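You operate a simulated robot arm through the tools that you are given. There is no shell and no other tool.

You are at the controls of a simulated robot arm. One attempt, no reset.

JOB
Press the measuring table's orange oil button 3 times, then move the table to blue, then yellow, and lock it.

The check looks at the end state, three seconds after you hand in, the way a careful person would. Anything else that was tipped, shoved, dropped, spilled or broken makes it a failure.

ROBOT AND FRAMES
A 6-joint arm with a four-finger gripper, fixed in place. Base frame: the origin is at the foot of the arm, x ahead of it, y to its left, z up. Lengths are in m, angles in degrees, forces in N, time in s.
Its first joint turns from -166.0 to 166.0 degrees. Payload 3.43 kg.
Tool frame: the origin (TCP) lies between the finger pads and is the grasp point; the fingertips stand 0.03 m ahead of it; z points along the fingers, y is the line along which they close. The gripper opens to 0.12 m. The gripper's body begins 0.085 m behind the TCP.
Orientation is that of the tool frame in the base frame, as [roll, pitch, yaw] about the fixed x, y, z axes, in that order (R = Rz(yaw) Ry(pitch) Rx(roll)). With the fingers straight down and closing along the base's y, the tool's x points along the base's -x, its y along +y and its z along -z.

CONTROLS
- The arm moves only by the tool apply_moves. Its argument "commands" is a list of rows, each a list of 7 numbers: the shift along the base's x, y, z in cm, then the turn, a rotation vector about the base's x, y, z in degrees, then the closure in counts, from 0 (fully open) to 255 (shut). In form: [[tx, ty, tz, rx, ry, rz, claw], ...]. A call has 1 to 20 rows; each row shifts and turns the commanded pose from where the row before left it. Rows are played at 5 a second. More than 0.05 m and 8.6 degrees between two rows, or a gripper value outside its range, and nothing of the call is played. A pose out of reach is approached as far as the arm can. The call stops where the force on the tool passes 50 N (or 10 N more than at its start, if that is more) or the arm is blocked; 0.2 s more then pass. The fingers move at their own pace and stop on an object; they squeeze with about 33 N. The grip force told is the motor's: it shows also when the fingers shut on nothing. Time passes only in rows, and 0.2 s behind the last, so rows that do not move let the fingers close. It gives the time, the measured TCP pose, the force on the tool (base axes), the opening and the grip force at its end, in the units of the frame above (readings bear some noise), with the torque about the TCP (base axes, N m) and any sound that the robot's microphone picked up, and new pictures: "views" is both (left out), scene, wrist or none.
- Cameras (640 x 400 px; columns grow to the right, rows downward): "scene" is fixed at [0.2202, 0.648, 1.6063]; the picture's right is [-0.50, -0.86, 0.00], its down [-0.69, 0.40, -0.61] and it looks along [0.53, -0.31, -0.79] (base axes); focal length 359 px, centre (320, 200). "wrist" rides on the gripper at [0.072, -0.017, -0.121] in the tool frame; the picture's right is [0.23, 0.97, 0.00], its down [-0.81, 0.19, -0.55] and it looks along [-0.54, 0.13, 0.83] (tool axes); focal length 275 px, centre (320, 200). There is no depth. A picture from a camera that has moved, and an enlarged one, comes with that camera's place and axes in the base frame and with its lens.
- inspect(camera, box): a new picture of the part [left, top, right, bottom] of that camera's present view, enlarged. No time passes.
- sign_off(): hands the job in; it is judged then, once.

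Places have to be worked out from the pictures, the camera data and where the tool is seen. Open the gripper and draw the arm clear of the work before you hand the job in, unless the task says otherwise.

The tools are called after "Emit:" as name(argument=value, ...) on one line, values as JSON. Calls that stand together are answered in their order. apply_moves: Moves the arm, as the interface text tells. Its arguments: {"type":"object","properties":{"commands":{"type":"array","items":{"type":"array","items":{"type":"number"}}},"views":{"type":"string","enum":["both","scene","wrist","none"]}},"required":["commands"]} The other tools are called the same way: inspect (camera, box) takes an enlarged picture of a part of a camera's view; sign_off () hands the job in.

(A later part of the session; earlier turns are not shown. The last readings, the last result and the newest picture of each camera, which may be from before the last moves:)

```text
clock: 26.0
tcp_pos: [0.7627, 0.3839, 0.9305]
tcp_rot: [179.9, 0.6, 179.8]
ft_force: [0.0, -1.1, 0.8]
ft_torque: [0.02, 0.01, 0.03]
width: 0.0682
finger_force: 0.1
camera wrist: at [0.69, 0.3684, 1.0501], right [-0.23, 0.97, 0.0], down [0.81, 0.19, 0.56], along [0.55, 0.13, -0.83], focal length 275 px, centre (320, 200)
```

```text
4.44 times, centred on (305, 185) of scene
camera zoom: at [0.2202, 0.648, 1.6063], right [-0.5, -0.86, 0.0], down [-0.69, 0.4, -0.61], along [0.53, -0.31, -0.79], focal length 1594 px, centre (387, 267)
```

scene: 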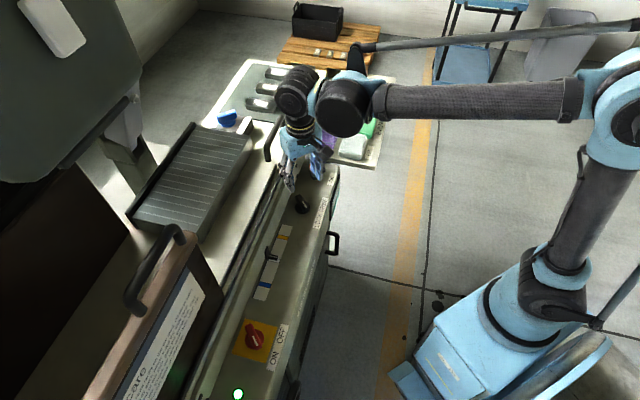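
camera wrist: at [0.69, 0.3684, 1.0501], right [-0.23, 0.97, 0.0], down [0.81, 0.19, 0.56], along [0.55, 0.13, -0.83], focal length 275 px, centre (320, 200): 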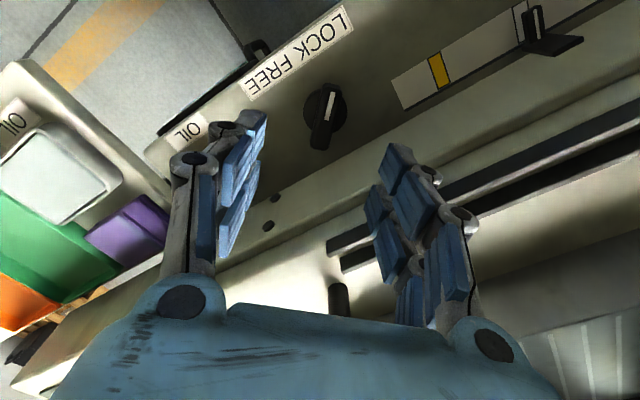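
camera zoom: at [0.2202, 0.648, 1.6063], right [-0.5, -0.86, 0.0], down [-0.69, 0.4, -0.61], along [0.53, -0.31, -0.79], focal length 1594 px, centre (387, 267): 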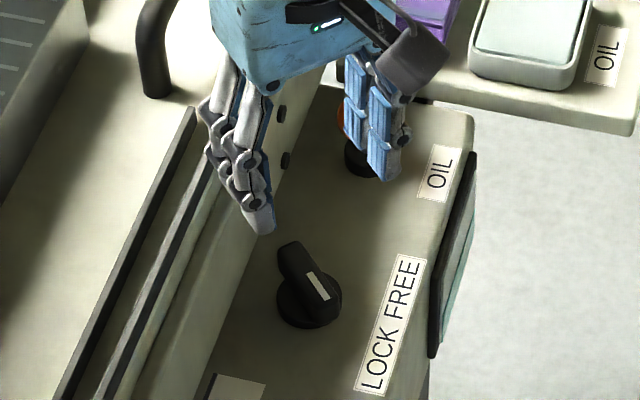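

The bar is well aligned with the gripper (azimuth ≈ 180°) and its centre reads about (0.759, 0.389). I shift slightly and descend to tips just above the bar, then look again.

Emit:
apply_moves(commands=[[-0.3, 0.45, -1.5, 0, 0, 0, 130], [0, 0, -2, 0, 0, 0, 130], [0, 0, -2, 0, 0, 0, 130], [0, 0, -1, 0, 0, 0, 130], [0, 0, 0, 0, 0, 0, 130]])

Emit:
inspect(camera="wrist", box=[220, 60, 420, 220])

Emit:
inspect(camera="scene", box=[260, 140, 350, 230])

```text
clock: 27.2
tcp_pos: [0.7607, 0.3881, 0.8657]
tcp_rot: [179.9, 0.6, 179.8]
ft_force: [0.5, 0.3, -1.1]
ft_torque: [-0.01, -0.02, 0.02]
width: 0.0588
finger_force: 0.1
camera wrist: at [0.6871, 0.3717, 0.9856], right [-0.23, 0.97, 0.0], down [0.81, 0.19, 0.56], along [0.55, 0.13, -0.83], focal length 275 px, centre (320, 200)
```

scene: 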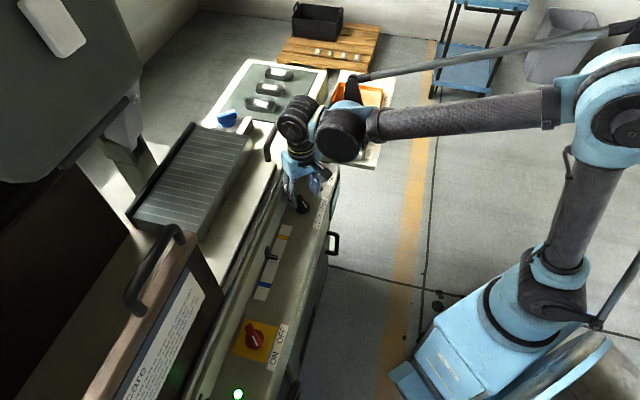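
wrist: 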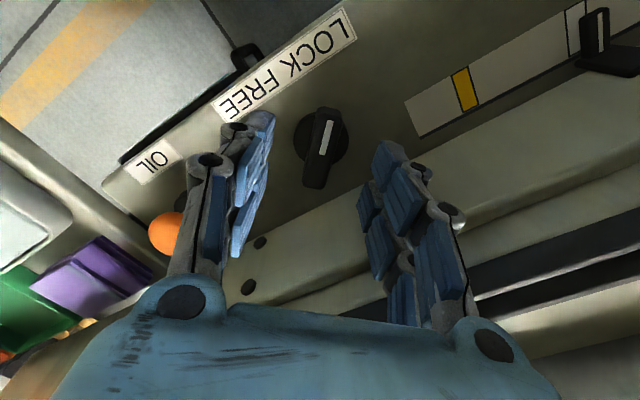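

```text
2.50 times, centred on (320, 140) of wrist
camera zoom: at [0.6871, 0.3717, 0.9856], right [-0.23, 0.97, 0.0], down [0.81, 0.19, 0.56], along [0.55, 0.13, -0.83], focal length 688 px, centre (320, 350)
```

zoom: 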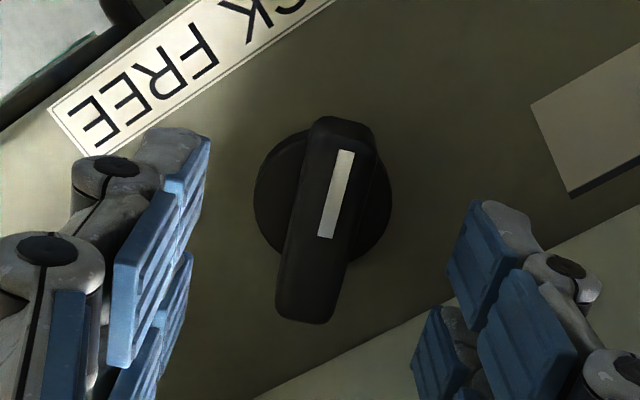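

```text
4.44 times, centred on (305, 185) of scene
camera zoom: at [0.2202, 0.648, 1.6063], right [-0.5, -0.86, 0.0], down [-0.69, 0.4, -0.61], along [0.53, -0.31, -0.79], focal length 1594 px, centre (387, 267)
```

zoom: 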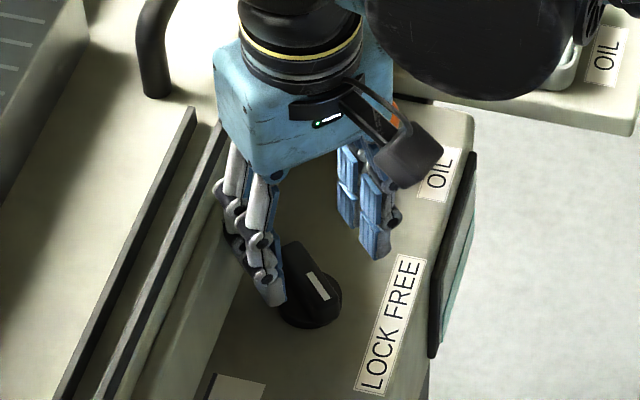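

The knob's axis is about (0.760, 0.390), bar top at z≈0.817 over a disc at about 0.795. I lower so the tips end near z 0.803 on both sides of the bar.

Emit:
apply_moves(commands=[[0, 0.2, -1, 0, 0, 0, 130], [0, 0, -1, 0, 0, 0, 130], [0, 0, -0.7, 0, 0, 0, 130], [0, 0, -0.5, 0, 0, 0, 130], [0, 0, 0, 0, 0, 0, 130]], views="wrist")

Emit:
inspect(camera="scene", box=[260, 150, 350, 240])

Emit:
inspect(camera="wrist", box=[220, 80, 420, 240])

```text
clock: 28.4
tcp_pos: [0.7601, 0.39, 0.835]
tcp_rot: [179.9, 0.6, 179.8]
ft_force: [-0.7, -0.2, 0.1]
ft_torque: [-0.01, -0.03, 0.02]
width: 0.0586
finger_force: 0.2
camera wrist: at [0.687, 0.3734, 0.9538], right [-0.23, 0.97, 0.0], down [0.81, 0.19, 0.56], along [0.55, 0.13, -0.83], focal length 275 px, centre (320, 200)
```

wrist: 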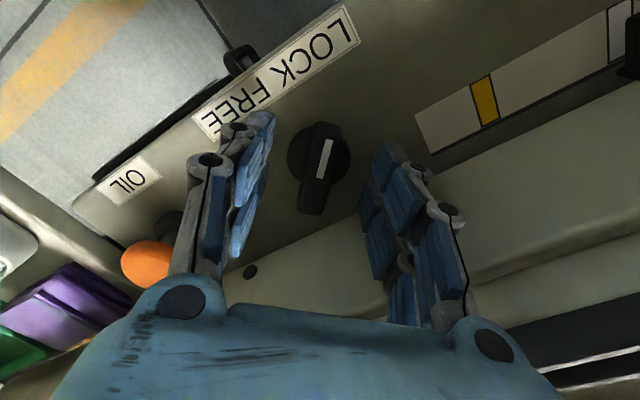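

```text
4.44 times, centred on (305, 195) of scene
camera zoom: at [0.2202, 0.648, 1.6063], right [-0.5, -0.86, 0.0], down [-0.69, 0.4, -0.61], along [0.53, -0.31, -0.79], focal length 1594 px, centre (387, 222)
```

zoom: 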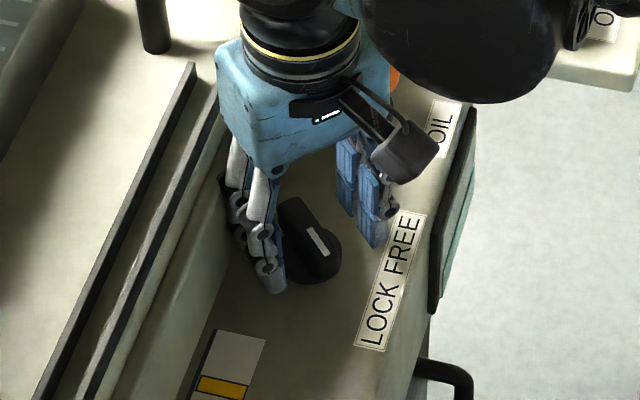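

```text
2.50 times, centred on (320, 160) of wrist
camera zoom: at [0.687, 0.3734, 0.9538], right [-0.23, 0.97, 0.0], down [0.81, 0.19, 0.56], along [0.55, 0.13, -0.83], focal length 688 px, centre (320, 300)
```

zoom: 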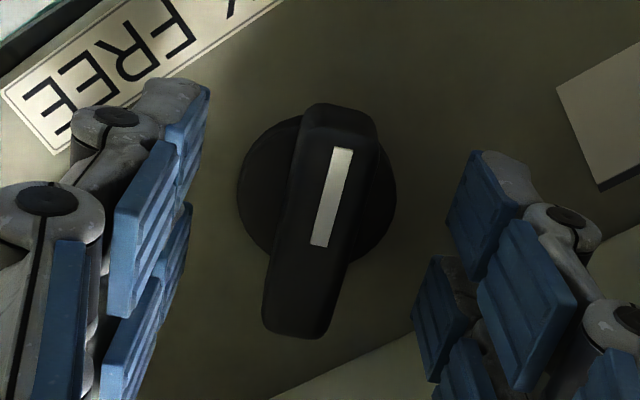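

The bar stands between the fingers at grip height with no contact yet. I close on it.

Emit:
apply_moves(commands=[[0, 0, 0, 0, 0, 0, 170], [0, 0, 0, 0, 0, 0, 200], [0, 0, 0, 0, 0, 0, 230], [0, 0, 0, 0, 0, 0, 255], [0, 0, 0, 0, 0, 0, 255]], views="wrist")

Emit:
inspect(camera="scene", box=[260, 150, 350, 240])

```text
clock: 29.6
tcp_pos: [0.7602, 0.3882, 0.8335]
tcp_rot: [179.9, 0.6, 179.9]
ft_force: [0.2, 2.9, 0.0]
ft_torque: [0.09, 0.01, 0.09]
width: 0.0178
finger_force: 44.7
camera wrist: at [0.687, 0.3736, 0.9539], right [-0.23, 0.97, 0.0], down [0.81, 0.19, 0.56], along [0.55, 0.13, -0.83], focal length 275 px, centre (320, 200)
```

wrist: 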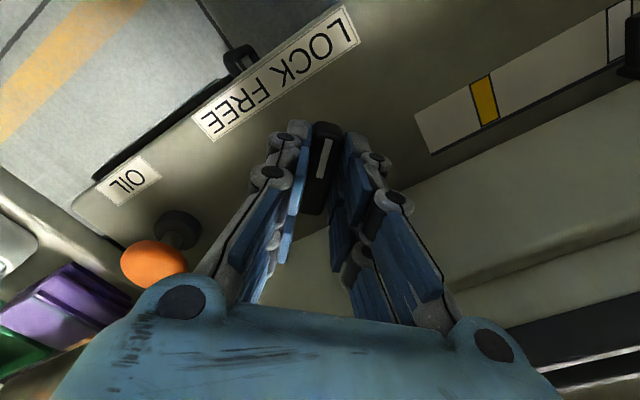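

```text
4.44 times, centred on (305, 195) of scene
camera zoom: at [0.2202, 0.648, 1.6063], right [-0.5, -0.86, 0.0], down [-0.69, 0.4, -0.61], along [0.53, -0.31, -0.79], focal length 1594 px, centre (387, 222)
```

zoom: 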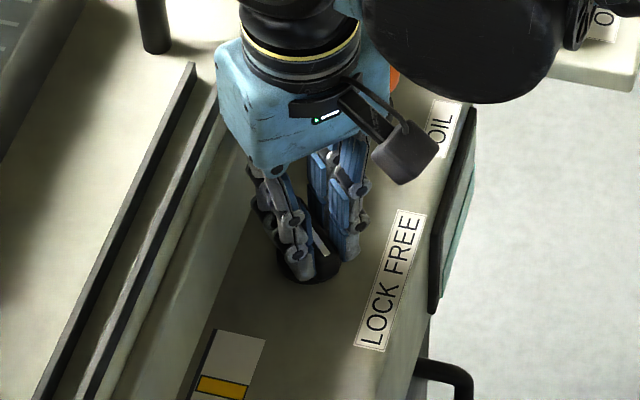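

The bar is gripped (17.8 mm wide, small side force). I turn it toward FREE (+z) by 30° first and check the torque.

Emit:
apply_moves(commands=[[0, 0, 0, 0, 0, 6, 255], [0, 0, 0, 0, 0, 6, 255], [0, 0, 0, 0, 0, 6, 255], [0, 0, 0, 0, 0, 6, 255], [0, 0, 0, 0, 0, 6, 255]], views="wrist")

```text
clock: 30.8
tcp_pos: [0.7601, 0.3872, 0.833]
tcp_rot: [180.0, 0.6, -150.1]
ft_force: [-0.1, -49.2, -6.6]
ft_torque: [-1.24, -0.28, -0.22]
width: 0.018
finger_force: 45.2
camera wrist: at [0.7059, 0.3373, 0.954], right [-0.68, 0.73, 0.0], down [0.6, 0.57, 0.56], along [0.41, 0.38, -0.83], focal length 275 px, centre (320, 200)
```

wrist: 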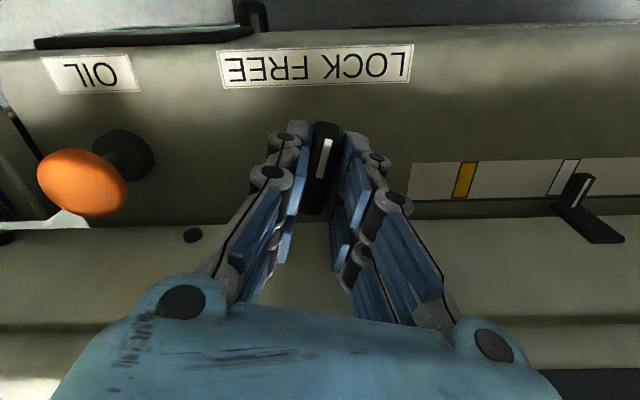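

The bar turned 30° but a side force of about −49 N in y built up, so the knob's axis lies a bit further along +x than my grip point. I relieve it by shifting toward −y.

Emit:
apply_moves(commands=[[0.05, -0.2, 0, 0, 0, 0, 255], [0.05, -0.2, 0, 0, 0, 0, 255], [0, 0, 0, 0, 0, 0, 255]], views="none")

```text
clock: 31.6
tcp_pos: [0.7603, 0.3871, 0.8336]
tcp_rot: [179.8, 0.7, -150.0]
ft_force: [-3.4, -5.7, 4.0]
ft_torque: [-0.59, 1.15, 0.0]
width: 0.018
finger_force: 45.0
```

Force is relieved (about 6 N). I continue turning 18° and check again.

Emit:
apply_moves(commands=[[0, 0, 0, 0, 0, 6, 255], [0, 0, 0, 0, 0, 6, 255], [0, 0, 0, 0, 0, 6, 255]], views="none")

```text
clock: 32.4
tcp_pos: [0.7612, 0.385, 0.8345]
tcp_rot: [179.8, 0.7, -132.2]
ft_force: [13.2, -2.6, 6.7]
ft_torque: [0.16, -0.59, -0.06]
width: 0.018
finger_force: 44.9
```

Forces are moderate (13 N in x). I shift 1 mm in +x and go on turning.

Emit:
apply_moves(commands=[[0.1, 0, 0, 0, 0, 6, 255], [0, 0, 0, 0, 0, 6, 255], [0, 0, 0, 0, 0, 6, 255]], views="wrist")

```text
clock: 33.2
tcp_pos: [0.7618, 0.384, 0.8336]
tcp_rot: [179.9, 0.8, -114.1]
ft_force: [20.5, -14.8, 7.3]
ft_torque: [0.39, -0.99, -0.15]
width: 0.0177
finger_force: 44.9
camera wrist: at [0.7486, 0.3126, 0.9538], right [-0.98, 0.19, 0.0], down [0.15, 0.81, 0.56], along [0.11, 0.55, -0.83], focal length 275 px, centre (320, 200)
```

wrist: 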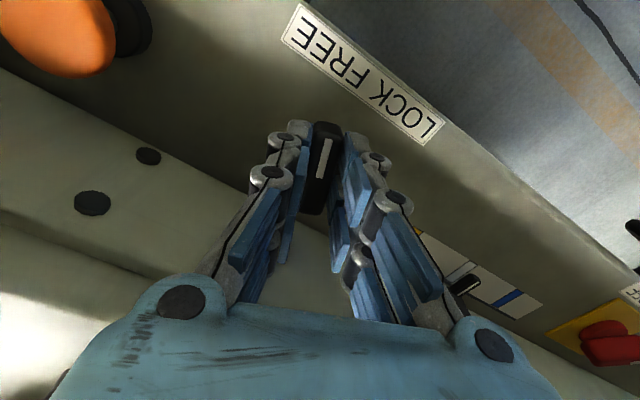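

The knob has turned 66° with the fingers. I relieve the side force a little and continue toward 90°.

Emit:
apply_moves(commands=[[0.15, -0.1, 0, 0, 0, 6, 255], [0.05, -0.05, 0, 0, 0, 6, 255], [0, 0, 0, 0, 0, 0, 255]], views="none")

```text
clock: 34.0
tcp_pos: [0.7635, 0.3852, 0.8338]
tcp_rot: [179.8, 0.7, -102.0]
ft_force: [12.4, -5.5, 2.5]
ft_torque: [-1.4, -0.05, -0.02]
width: 0.018
finger_force: 45.1
```

Still turning freely at 78°. Further 12°.

Emit:
apply_moves(commands=[[0.1, 0, 0, 0, 0, 6, 255], [0.05, 0, 0, 0, 0, 6, 255], [0, 0, 0, 0, 0, 0, 255]], views="wrist")

```text
clock: 34.8
tcp_pos: [0.7651, 0.3846, 0.8339]
tcp_rot: [179.7, 0.6, -90.0]
ft_force: [2.5, -6.0, 0.9]
ft_torque: [-0.93, -0.06, -0.03]
width: 0.0178
finger_force: 45.1
camera wrist: at [0.782, 0.3127, 0.9537], right [-0.97, -0.23, 0.0], down [-0.19, 0.8, 0.56], along [-0.13, 0.55, -0.83], focal length 275 px, centre (320, 200)
```

wrist: 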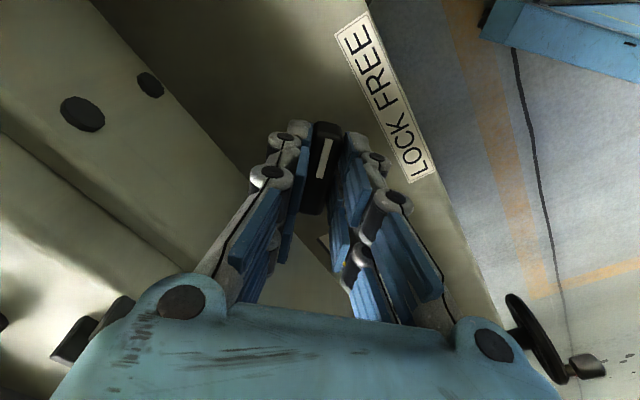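

At 90° the bar's mark points toward FREE, with no end stop felt. I test a few degrees more for the stop.

Emit:
apply_moves(commands=[[0, 0, 0, 0, 0, 3, 255], [0, 0, 0, 0, 0, 3, 255], [0, 0, 0, 0, 0, 0, 255]], views="none")

```text
clock: 35.6
tcp_pos: [0.7651, 0.3845, 0.8344]
tcp_rot: [179.9, 0.7, -84.1]
ft_force: [3.4, -1.0, 10.9]
ft_torque: [0.48, -0.04, -2.49]
width: 0.0206
finger_force: 45.2
```

Torque −2.5 N m and the fingers spread: that's the end stop near 90°. I back off to there and open the fingers.

Emit:
apply_moves(commands=[[0, 0, 0, 0, 0, -5, 255], [0, 0, 0, 0, 0, 0, 255], [0, 0, 0, 0, 0, 0, 130], [0, 0, 0, 0, 0, 0, 130], [0, 0, 2, 0, 0, 0, 130], [0, 0, 3, 0, 0, 0, 130], [0, 0, 4, 0, 0, 0, 130], [0, 0, 4, 0, 0, 0, 130], [0, 0, 0, 0, 0, 0, 130]])

Emit:
inspect(camera="wrist", box=[220, 60, 420, 220])

Emit:
inspect(camera="scene", box=[260, 150, 350, 240])

```text
clock: 37.6
tcp_pos: [0.7633, 0.386, 0.9637]
tcp_rot: [179.9, 0.6, -89.1]
ft_force: [-0.2, 0.1, 0.0]
ft_torque: [-0.02, -0.01, 0.0]
width: 0.0588
finger_force: 0.2
camera wrist: at [0.7825, 0.3137, 1.0846], right [-0.97, -0.25, 0.0], down [-0.2, 0.8, 0.56], along [-0.14, 0.55, -0.83], focal length 275 px, centre (320, 200)
```

scene: 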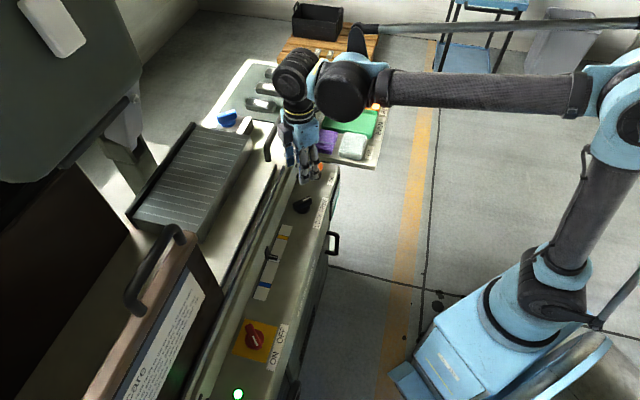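
wrist: 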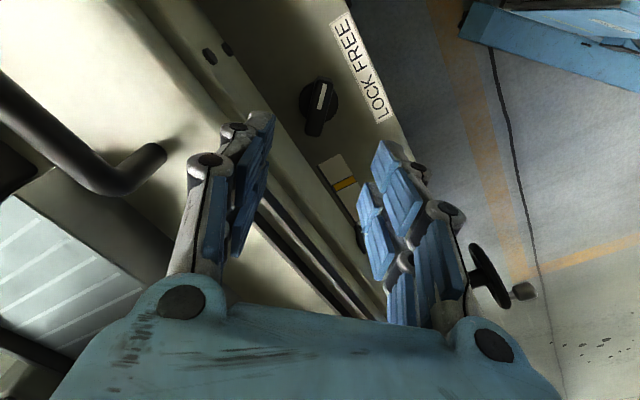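

```text
2.50 times, centred on (320, 140) of wrist
camera zoom: at [0.7825, 0.3137, 1.0846], right [-0.97, -0.25, 0.0], down [-0.2, 0.8, 0.56], along [-0.14, 0.55, -0.83], focal length 688 px, centre (320, 350)
```

zoom: 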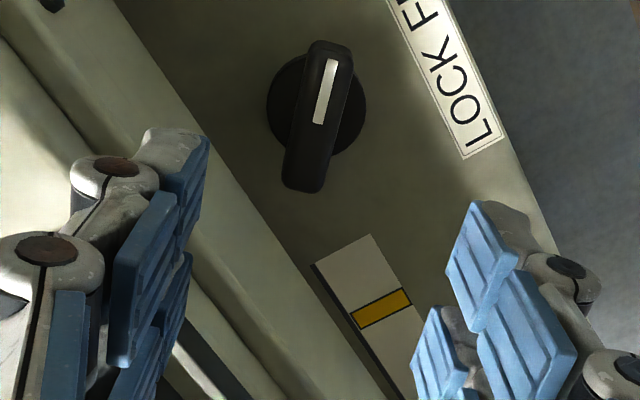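

```text
4.44 times, centred on (305, 195) of scene
camera zoom: at [0.2202, 0.648, 1.6063], right [-0.5, -0.86, 0.0], down [-0.69, 0.4, -0.61], along [0.53, -0.31, -0.79], focal length 1594 px, centre (387, 222)
```

zoom: 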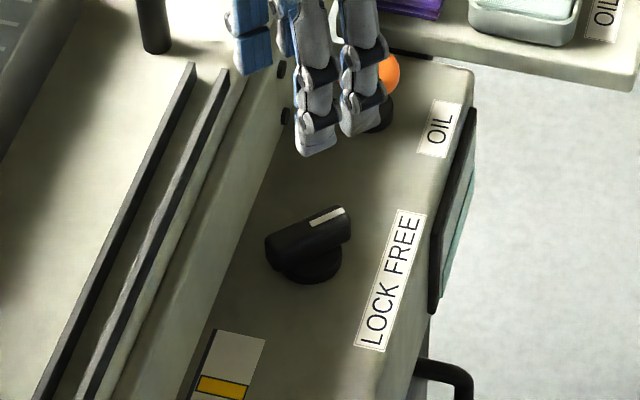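

The lock mark now points to FREE. Next the handwheel: I back away from the panel and travel to a staging point in front of the wheel.

Emit:
apply_moves(commands=[[-3.09, -3.1, 0, 0, 0, -7.6, 130], [-3.09, -3.1, 0, 0, 0, -7.6, 130], [-3.09, -3.1, 0, 0, 0, -7.6, 130], [-3.09, -3.1, 0, 0, 0, -7.6, 130], [-3.09, -3.1, 0, 0, 0, -7.6, 130], [-3.09, -3.1, 0, 0, 0, -7.6, 130], [-3.0, 3.3, -0.7, 0, 0, 0, 130], [-3.0, 3.3, -0.7, 0, 0, 0, 130], [-3.0, 3.3, -0.7, 0, 0, 0, 130], [-3.0, 3.3, -0.7, 0, 0, 0, 130], [-3.0, 3.3, -0.7, 0, 0, 0, 60], [-3.0, 3.3, -0.7, 0, 0, 0, 60], [-3.0, 3.3, -0.7, 0, 0, 0, 60], [-3.0, 3.3, -0.7, 0, 0, 0, 60], [-3.0, 3.3, -0.7, 0, 0, 0, 60], [-3.0, 3.3, -0.7, 0, 0, 0, 60], [-3.0, 3.3, -0.7, 0, 0, 0, 60], [0, 0, 0, 0, 0, 0, 60]])

Emit:
inspect(camera="wrist", box=[230, 100, 430, 260])

```text
clock: 41.4
tcp_pos: [0.2495, 0.5604, 0.8857]
tcp_rot: [180.0, 0.6, -134.7]
ft_force: [-0.1, -0.2, -0.8]
ft_torque: [0.01, 0.01, 0.01]
width: 0.0918
finger_force: 0.0
camera wrist: at [0.21, 0.4984, 1.0054], right [-0.85, 0.52, 0.0], down [0.43, 0.71, 0.56], along [0.29, 0.48, -0.83], focal length 275 px, centre (320, 200)
```

scene: 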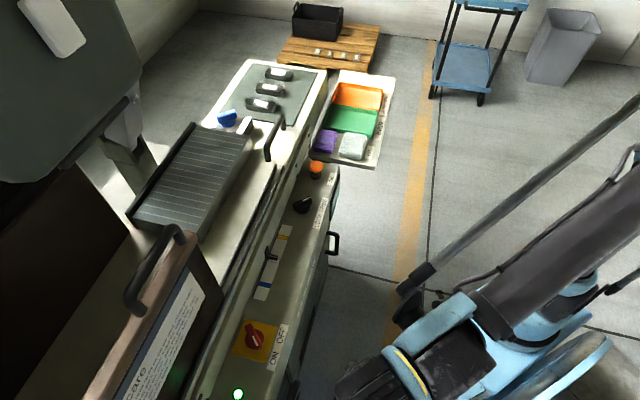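
wrist: 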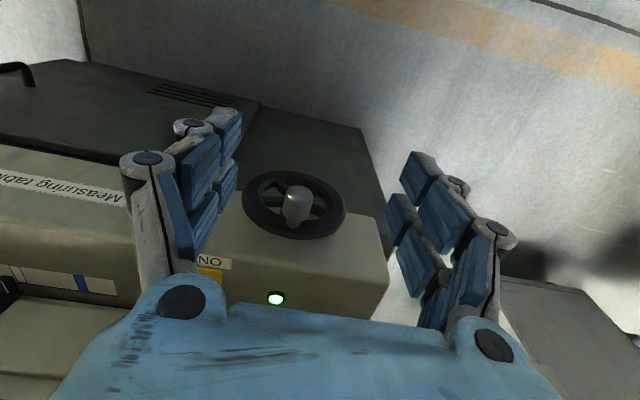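

```text
2.50 times, centred on (330, 180) of wrist
camera zoom: at [0.21, 0.4984, 1.0054], right [-0.85, 0.52, 0.0], down [0.43, 0.71, 0.56], along [0.29, 0.48, -0.83], focal length 688 px, centre (295, 250)
```

zoom: 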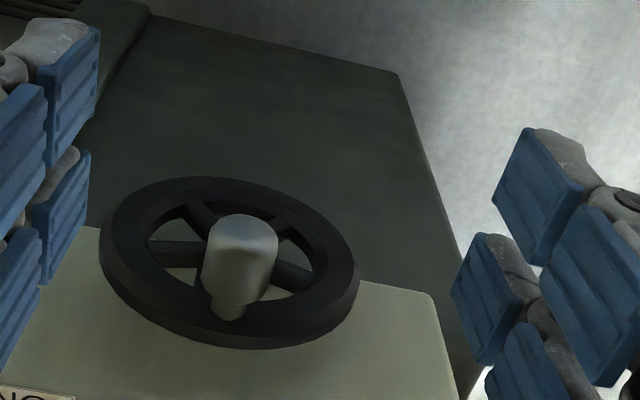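

Combining views gives the wheel centre at about (0.353, 0.665, 0.694), with the knob at the top, axis at z≈0.752, ending 5 cm in front of the rim. I tilt the tool outward in steps so it will point horizontally at the wheel.

Emit:
apply_moves(commands=[[0, 0, 0, 5.73, -5.73, 0, 60], [0, 0, 0, 5.73, -5.73, 0, 60], [0, 0, 0, 5.73, -5.73, 0, 60], [0, 0, 0, 5.73, -5.73, 0, 60], [0, 0, 0, 5.73, -5.73, 0, 60], [0, 0, 0, 0, 0, 0, 60]])

```text
clock: 42.8
tcp_pos: [0.2497, 0.5611, 0.8876]
tcp_rot: [-179.9, 41.3, -134.6]
ft_force: [-0.4, -0.9, -0.3]
ft_torque: [-0.04, 0.04, -0.01]
width: 0.0916
finger_force: 0.1
camera wrist: at [0.1682, 0.4561, 0.9307], right [-0.81, 0.56, -0.15], down [0.03, 0.31, 0.95], along [0.58, 0.77, -0.27], focal length 275 px, centre (320, 200)
```

scene: 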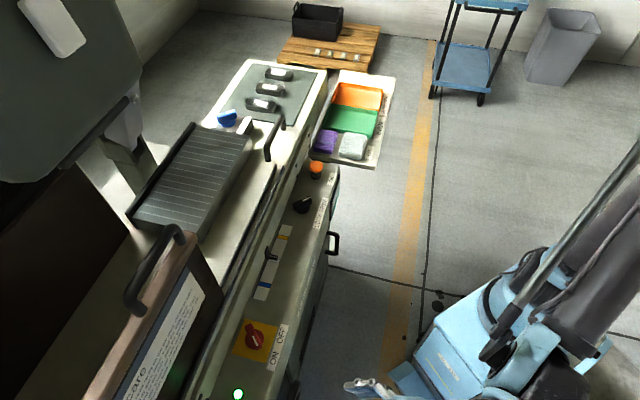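
wrist: 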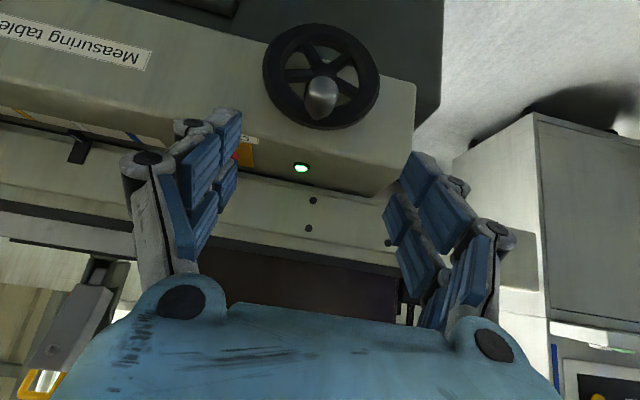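

The tool is tilted 41° and the wheel is seen almost face-on. I zoom in to place the knob exactly.

Emit:
inspect(camera="wrist", box=[240, 10, 400, 140])

Emit:
inspect(camera="scene", box=[230, 210, 310, 310])

```text
3.08 times, centred on (320, 75) of wrist
camera zoom: at [0.1682, 0.4561, 0.9307], right [-0.81, 0.56, -0.15], down [0.03, 0.31, 0.95], along [0.58, 0.77, -0.27], focal length 847 px, centre (320, 585)
```

zoom: 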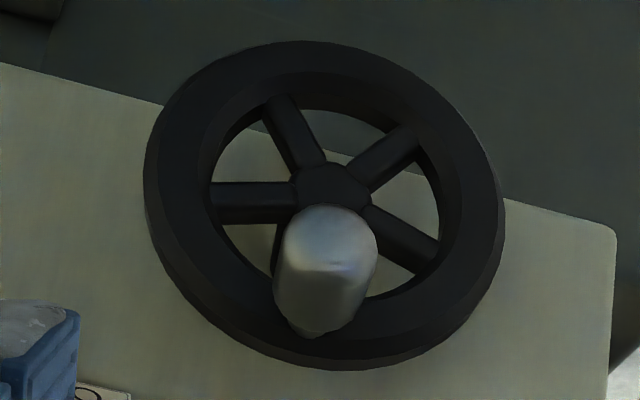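

```text
4.00 times, centred on (270, 260) of scene
camera zoom: at [0.2202, 0.648, 1.6063], right [-0.5, -0.86, 0.0], down [-0.69, 0.4, -0.61], along [0.53, -0.31, -0.79], focal length 1435 px, centre (520, -40)
```

zoom: 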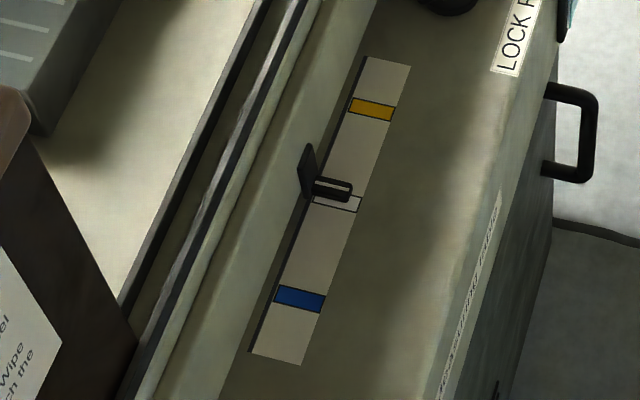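

Refined: knob axis at about z 0.760, spanning along the approach direction, grip point (0.319, 0.630, 0.760). I move to 10 cm short of it along the tool axis.

Emit:
apply_moves(commands=[[1.15, 1.07, -2.6, 0, 0, 0, 110], [1.15, 1.07, -2.6, 0, 0, 0, 110], [0, 0, 0, 0, 0, 0, 110]], views="wrist")

Emit:
inspect(camera="wrist", box=[220, 50, 420, 210])

```text
clock: 43.6
tcp_pos: [0.2723, 0.5829, 0.8346]
tcp_rot: [-179.9, 41.2, -134.6]
ft_force: [0.1, -0.7, 0.5]
ft_torque: [0.01, 0.0, 0.01]
width: 0.0684
finger_force: 0.0
camera wrist: at [0.1908, 0.4772, 0.8792], right [-0.81, 0.56, -0.15], down [0.04, 0.31, 0.95], along [0.58, 0.77, -0.27], focal length 275 px, centre (320, 200)
```

wrist: 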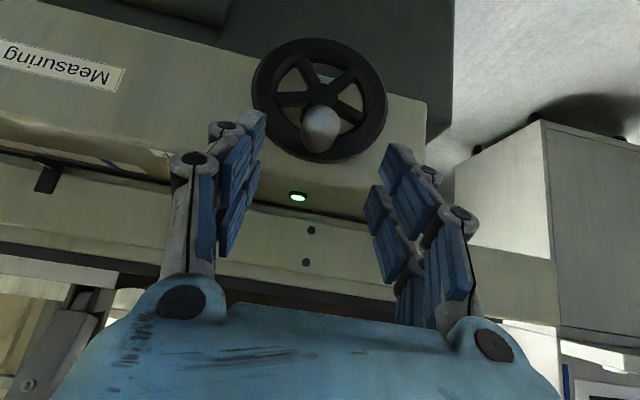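

```text
2.50 times, centred on (320, 130) of wrist
camera zoom: at [0.1908, 0.4772, 0.8792], right [-0.81, 0.56, -0.15], down [0.04, 0.31, 0.95], along [0.58, 0.77, -0.27], focal length 688 px, centre (320, 375)
```

zoom: 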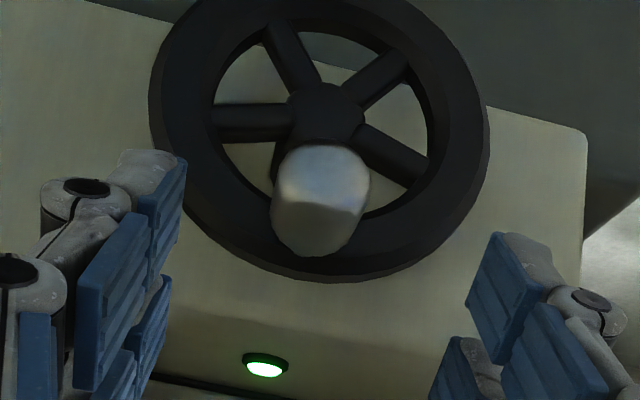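

The knob is centred between the fingers. I advance along the tool axis to the grip point.

Emit:
apply_moves(commands=[[1.16, 1.175, -1.88, 0, 0, 0, 110], [1.16, 1.175, -1.88, 0, 0, 0, 110], [1.16, 1.175, -1.88, 0, 0, 0, 110], [1.0, 1.0, -1.7, 0, 0, 0, 110], [0, 0, 0, 0, 0, 0, 110]])

Emit:
inspect(camera="wrist", box=[220, 80, 420, 240])

```text
clock: 44.7
tcp_pos: [0.3076, 0.6259, 0.7688]
tcp_rot: [-179.1, 41.9, -134.0]
ft_force: [-22.1, -41.0, 41.9]
ft_torque: [0.63, 0.49, 1.81]
width: 0.0298
finger_force: 43.0
stopped in row 5: the force on the tool passed its limit at 60 N (the readings are from after the stop); the commanded pose is now the measured one
camera wrist: at [0.225, 0.5203, 0.8107], right [-0.81, 0.56, -0.17], down [0.02, 0.31, 0.95], along [0.58, 0.77, -0.26], focal length 275 px, centre (320, 200)
```

scene: 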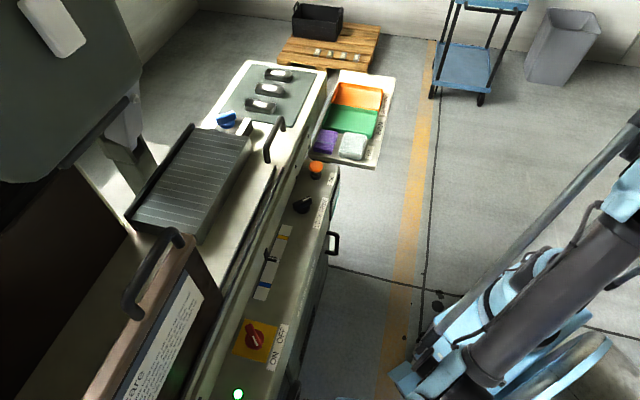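
wrist: 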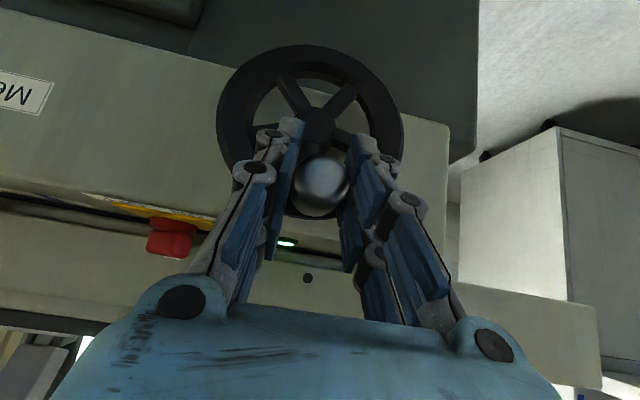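

```text
2.50 times, centred on (320, 160) of wrist
camera zoom: at [0.225, 0.5203, 0.8107], right [-0.81, 0.56, -0.17], down [0.02, 0.31, 0.95], along [0.58, 0.77, -0.26], focal length 688 px, centre (320, 300)
```

zoom: 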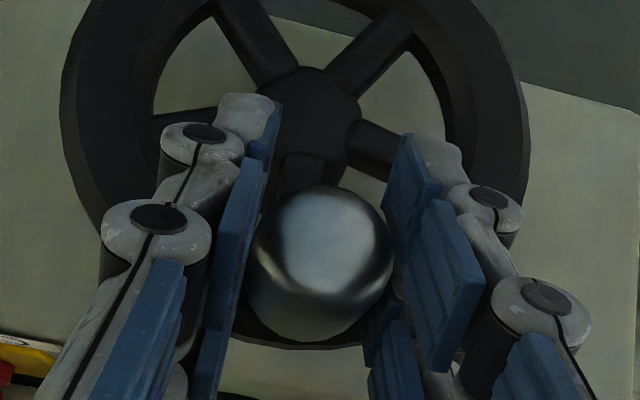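

The spread fingertips ran into the wheel's rim (force stop), pushing the fingers together around the knob; nothing moved visibly. I back straight out 1.5 cm.

Emit:
apply_moves(commands=[[-0.5, -0.5, 0, 0, 0, 0, 150], [-0.6, -0.6, 0, 0, 0, 0, 150], [0, 0, 0, 0, 0, 0, 150]])

Emit:
inspect(camera="wrist", box=[220, 80, 420, 240])

Emit:
inspect(camera="scene", box=[230, 210, 310, 310])

```text
clock: 45.5
tcp_pos: [0.2986, 0.6167, 0.7666]
tcp_rot: [-179.1, 41.7, -134.0]
ft_force: [0.6, 0.3, 0.9]
ft_torque: [0.02, -0.02, 0.01]
width: 0.0494
finger_force: 0.0
camera wrist: at [0.2152, 0.5117, 0.8098], right [-0.81, 0.56, -0.16], down [0.02, 0.31, 0.95], along [0.58, 0.77, -0.27], focal length 275 px, centre (320, 200)
```

scene: 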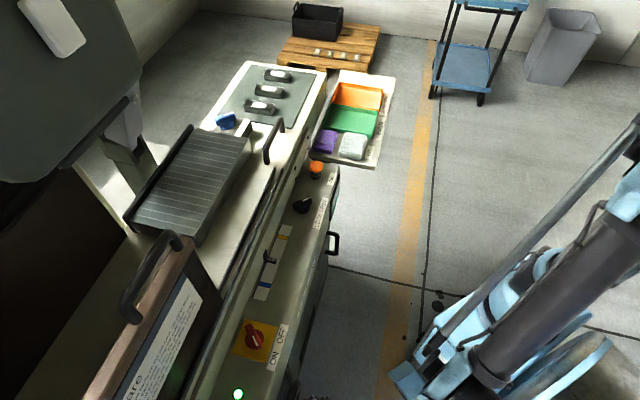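
wrist: 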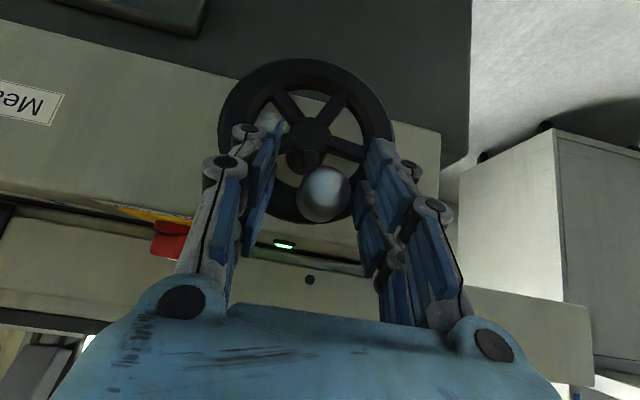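

```text
2.50 times, centred on (320, 160) of wrist
camera zoom: at [0.2152, 0.5117, 0.8098], right [-0.81, 0.56, -0.16], down [0.02, 0.31, 0.95], along [0.58, 0.77, -0.27], focal length 688 px, centre (320, 300)
```

zoom: 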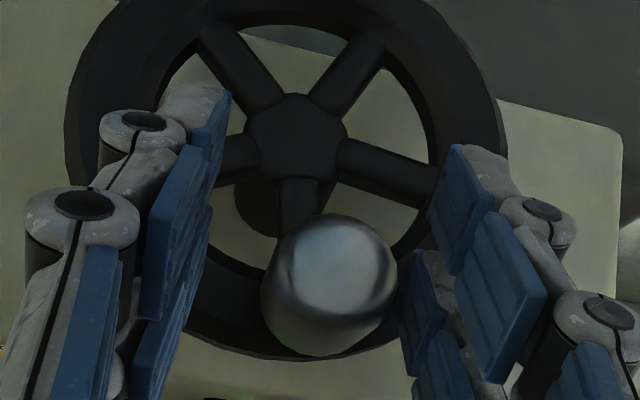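

```text
4.00 times, centred on (270, 260) of scene
camera zoom: at [0.2202, 0.648, 1.6063], right [-0.5, -0.86, 0.0], down [-0.69, 0.4, -0.61], along [0.53, -0.31, -0.79], focal length 1435 px, centre (520, -40)
```

zoom: 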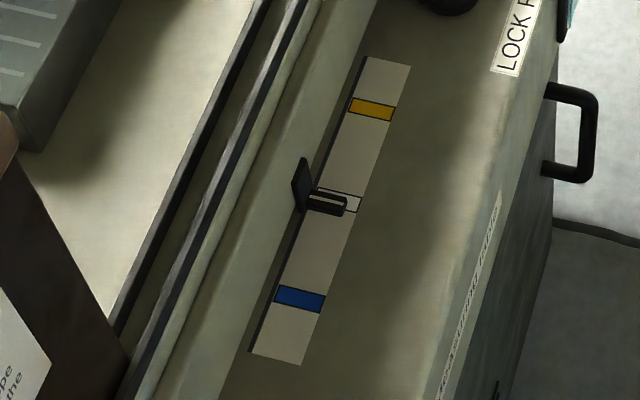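

Very useful: the bump turned the wheel by about 12° (knob toward +L) and the pointer moved about 12 mm toward blue, so the wheel drives the table at roughly 1 mm per degree. I centre on the knob's new position and grip it.

Emit:
apply_moves(commands=[[0.14, 1.1, 0.35, 0, 0, 0, 150], [0, 0, 0, 0, 0, 0, 170], [0, 0, 0, 0, 0, 0, 200], [0, 0, 0, 0, 0, 0, 255], [0, 0, 0, 0, 0, 0, 255]], views="wrist")

Emit:
inspect(camera="wrist", box=[220, 80, 420, 240])

Emit:
inspect(camera="scene", box=[230, 210, 310, 310])

```text
clock: 46.7
tcp_pos: [0.2995, 0.628, 0.771]
tcp_rot: [-179.2, 41.8, -134.1]
ft_force: [10.3, -8.8, 1.8]
ft_torque: [-0.31, -0.36, -0.33]
width: 0.0286
finger_force: 45.0
camera wrist: at [0.2173, 0.5219, 0.8132], right [-0.81, 0.56, -0.16], down [0.02, 0.31, 0.95], along [0.58, 0.77, -0.26], focal length 275 px, centre (320, 200)
```

wrist: 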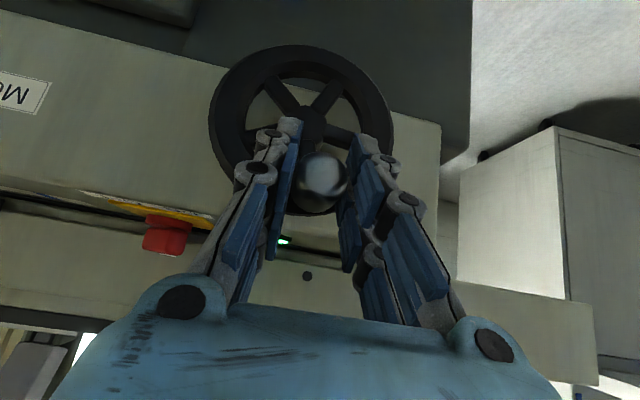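

```text
2.50 times, centred on (320, 160) of wrist
camera zoom: at [0.2173, 0.5219, 0.8132], right [-0.81, 0.56, -0.16], down [0.02, 0.31, 0.95], along [0.58, 0.77, -0.26], focal length 688 px, centre (320, 300)
```

zoom: 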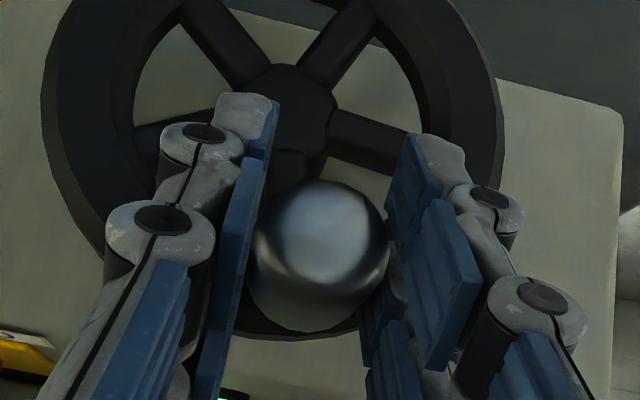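

```text
4.00 times, centred on (270, 260) of scene
camera zoom: at [0.2202, 0.648, 1.6063], right [-0.5, -0.86, 0.0], down [-0.69, 0.4, -0.61], along [0.53, -0.31, -0.79], focal length 1435 px, centre (520, -40)
```

zoom: 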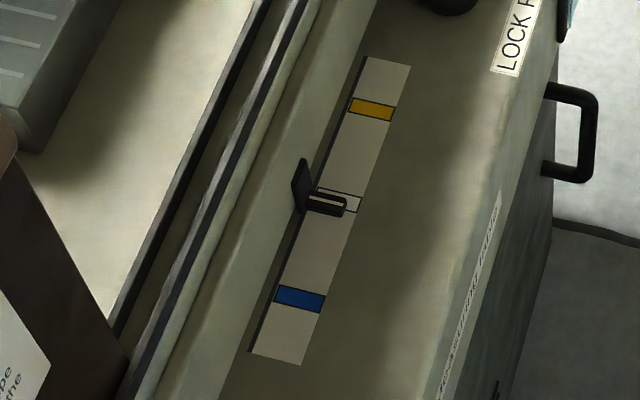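

The knob is held (28.6 mm). I crank the first 18° along its circle toward blue, keeping the tool's orientation, and watch forces and pointer.

Emit:
apply_moves(commands=[[-0.443, 0.443, -0.167, 0, 0, 0, 255], [-0.414, 0.414, -0.225, 0, 0, 0, 255], [-0.396, 0.396, -0.285, 0, 0, 0, 255], [0, 0, 0, 0, 0, 0, 255]], views="wrist")

Emit:
inspect(camera="scene", box=[230, 210, 310, 310])

```text
clock: 47.7
tcp_pos: [0.2866, 0.6393, 0.7631]
tcp_rot: [-179.1, 41.7, -134.2]
ft_force: [6.3, -7.4, -7.3]
ft_torque: [-0.12, -0.06, -0.24]
width: 0.0287
finger_force: 45.5
camera wrist: at [0.2041, 0.535, 0.8058], right [-0.81, 0.56, -0.16], down [0.02, 0.31, 0.95], along [0.58, 0.77, -0.27], focal length 275 px, centre (320, 200)
```

wrist: 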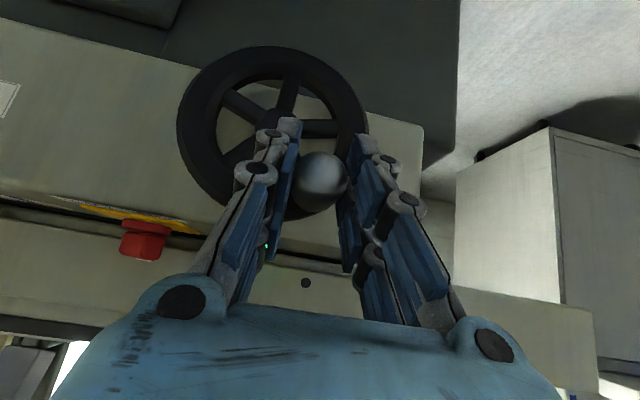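

```text
4.00 times, centred on (270, 260) of scene
camera zoom: at [0.2202, 0.648, 1.6063], right [-0.5, -0.86, 0.0], down [-0.69, 0.4, -0.61], along [0.53, -0.31, -0.79], focal length 1435 px, centre (520, -40)
```

zoom: 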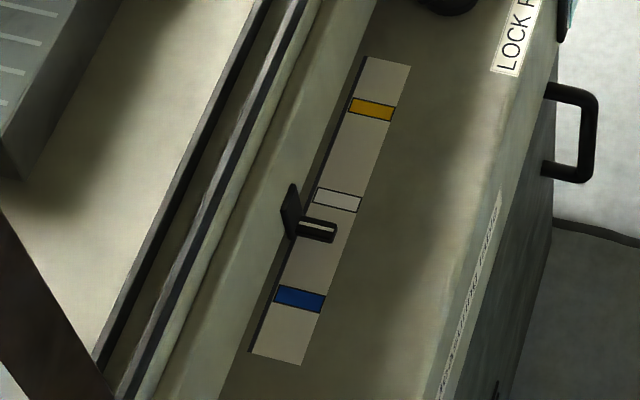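

Cranking works smoothly with small forces; the pointer moved about 1.4 px per degree toward blue. I go on another 24°.

Emit:
apply_moves(commands=[[-0.373, 0.373, -0.342, 0, 0, 0, 255], [-0.345, 0.345, -0.395, 0, 0, 0, 255], [-0.314, 0.314, -0.444, 0, 0, 0, 255], [-0.279, 0.279, -0.488, 0, 0, 0, 255], [0, 0, 0, 0, 0, 0, 255]], views="wrist")

Emit:
inspect(camera="scene", box=[230, 210, 310, 310])

```text
clock: 48.9
tcp_pos: [0.2734, 0.6537, 0.7458]
tcp_rot: [-179.2, 41.7, -134.2]
ft_force: [12.5, -10.6, -26.1]
ft_torque: [-0.26, 0.54, -0.48]
width: 0.0292
finger_force: 44.8
camera wrist: at [0.1914, 0.5482, 0.7887], right [-0.81, 0.56, -0.16], down [0.03, 0.31, 0.95], along [0.58, 0.77, -0.27], focal length 275 px, centre (320, 200)
```

wrist: 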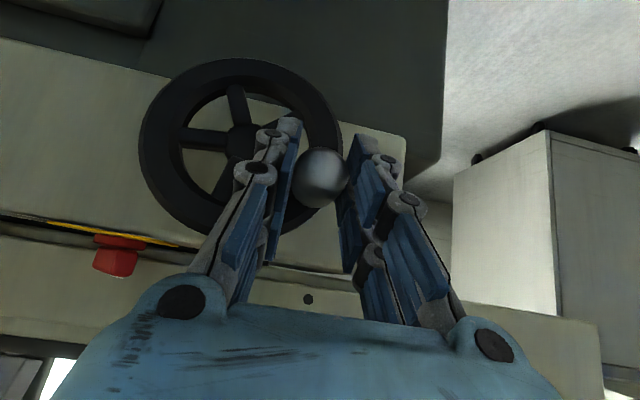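

```text
4.00 times, centred on (270, 260) of scene
camera zoom: at [0.2202, 0.648, 1.6063], right [-0.5, -0.86, 0.0], down [-0.69, 0.4, -0.61], along [0.53, -0.31, -0.79], focal length 1435 px, centre (520, -40)
```

zoom: 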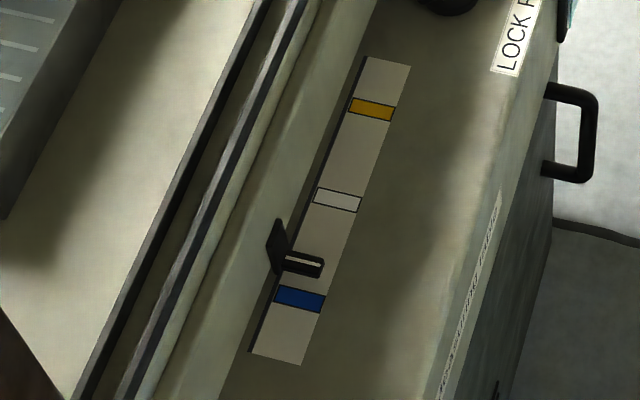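

The pointer is about 15° short of blue once its height above the scale (parallax seen at the start, when it sat on the middle mark) is allowed for. I crank on, easing 1 mm inward because the force shows my circle is slightly too big.

Emit:
apply_moves(commands=[[-0.171, 0.171, -0.627, 0, 0, 0, 255], [-0.2, 0.2, -0.56, 0, 0, 0, 255], [0, 0, 0, 0, 0, 0, 255]], views="wrist")

Emit:
inspect(camera="scene", box=[245, 240, 305, 300])

```text
clock: 49.7
tcp_pos: [0.2709, 0.6561, 0.7349]
tcp_rot: [-179.2, 41.7, -134.2]
ft_force: [20.8, -15.4, -4.8]
ft_torque: [-0.18, -0.27, -0.59]
width: 0.0289
finger_force: 45.5
camera wrist: at [0.1881, 0.5512, 0.7778], right [-0.81, 0.56, -0.16], down [0.02, 0.31, 0.95], along [0.58, 0.77, -0.27], focal length 275 px, centre (320, 200)
```

wrist: 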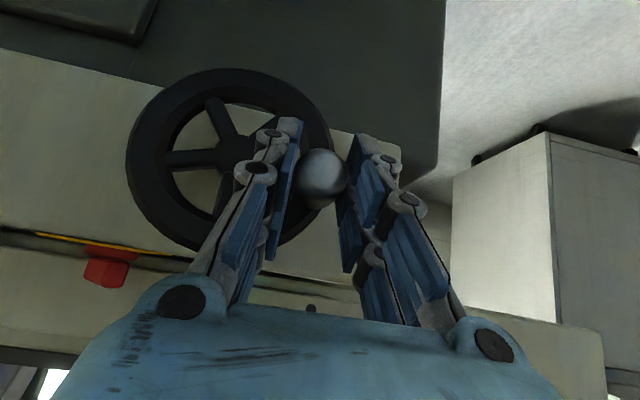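

```text
6.67 times, centred on (275, 270) of scene
camera zoom: at [0.2202, 0.648, 1.6063], right [-0.5, -0.86, 0.0], down [-0.69, 0.4, -0.61], along [0.53, -0.31, -0.79], focal length 2392 px, centre (620, -267)
```

zoom: 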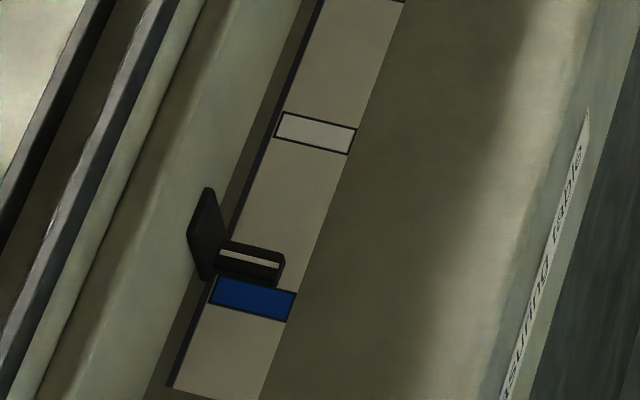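

The pointer's white line is still about 9 mm short of blue after parallax. The force is mainly radial, so I follow a slightly smaller circle for the next 8°.

Emit:
apply_moves(commands=[[-0.04, 0.04, -0.45, 0, 0, 0, 255], [-0.03, 0.03, -0.4, 0, 0, 0, 255], [0, 0, 0, 0, 0, 0, 255]], views="wrist")

Emit:
inspect(camera="scene", box=[245, 240, 305, 300])

```text
clock: 50.5
tcp_pos: [0.2691, 0.6574, 0.7271]
tcp_rot: [-179.2, 41.7, -134.1]
ft_force: [15.7, -10.2, 7.1]
ft_torque: [-0.04, -0.56, -0.44]
width: 0.0286
finger_force: 45.3
camera wrist: at [0.1869, 0.5522, 0.7695], right [-0.81, 0.56, -0.16], down [0.02, 0.31, 0.95], along [0.58, 0.77, -0.26], focal length 275 px, centre (320, 200)
```

wrist: 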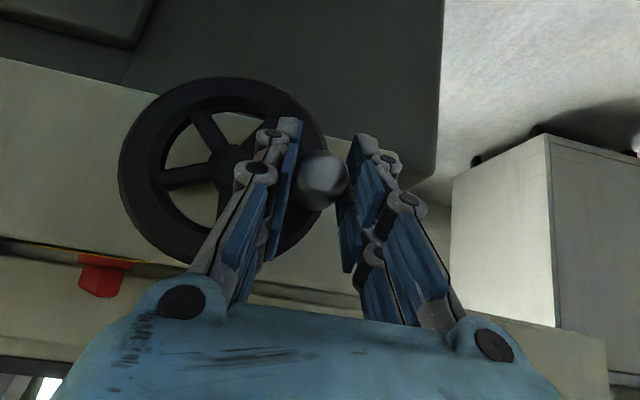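

```text
6.67 times, centred on (275, 270) of scene
camera zoom: at [0.2202, 0.648, 1.6063], right [-0.5, -0.86, 0.0], down [-0.69, 0.4, -0.61], along [0.53, -0.31, -0.79], focal length 2392 px, centre (620, -267)
```

zoom: 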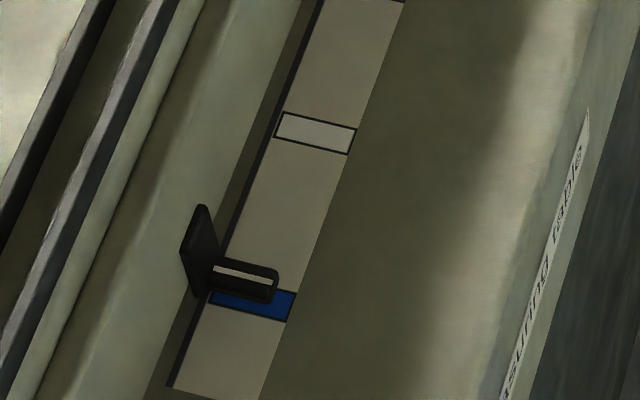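

The pointer's white line now sits over blue (its 19–20 px offset equals the offset it had on the middle mark at the start). I hold it there a good second, then nudge about 2 mm to cover my reading error and hold again.

Emit:
apply_moves(commands=[[0, 0, 0, 0, 0, 0, 255], [0, 0, 0, 0, 0, 0, 255], [0, 0, 0, 0, 0, 0, 255], [0, 0, 0, 0, 0, 0, 255], [0, 0, 0, 0, 0, 0, 255], [0.05, -0.05, -0.25, 0, 0, 0, 255], [0, 0, 0, 0, 0, 0, 255], [0, 0, 0, 0, 0, 0, 255], [0, 0, 0, 0, 0, 0, 255], [0, 0, 0, 0, 0, 0, 255]], views="scene")

Emit:
inspect(camera="scene", box=[245, 240, 305, 300])

```text
clock: 52.7
tcp_pos: [0.2689, 0.6578, 0.7241]
tcp_rot: [-179.2, 41.8, -134.1]
ft_force: [2.8, 5.2, 8.8]
ft_torque: [0.2, -0.39, 0.07]
width: 0.0287
finger_force: 45.1
```

scene: 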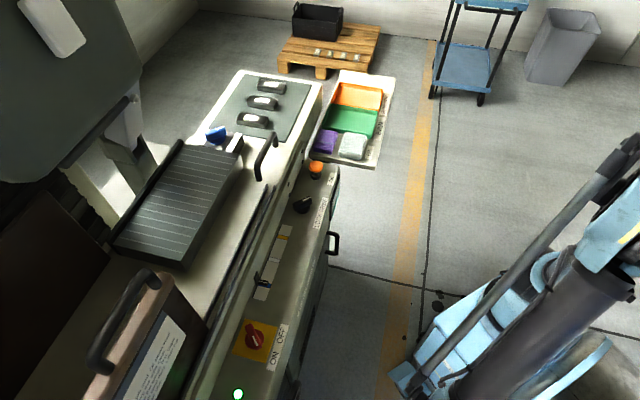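

```text
6.67 times, centred on (275, 270) of scene
camera zoom: at [0.2202, 0.648, 1.6063], right [-0.5, -0.86, 0.0], down [-0.69, 0.4, -0.61], along [0.53, -0.31, -0.79], focal length 2392 px, centre (620, -267)
```

zoom: 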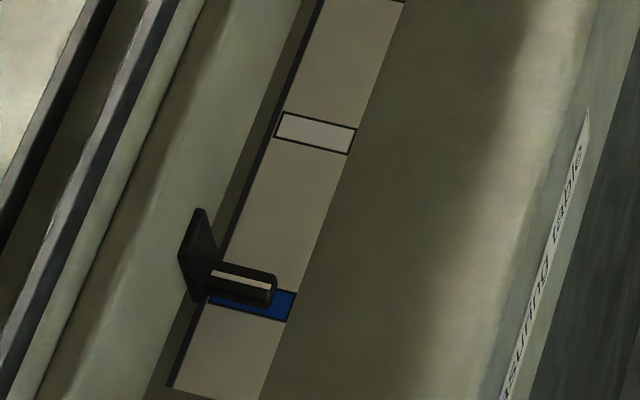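

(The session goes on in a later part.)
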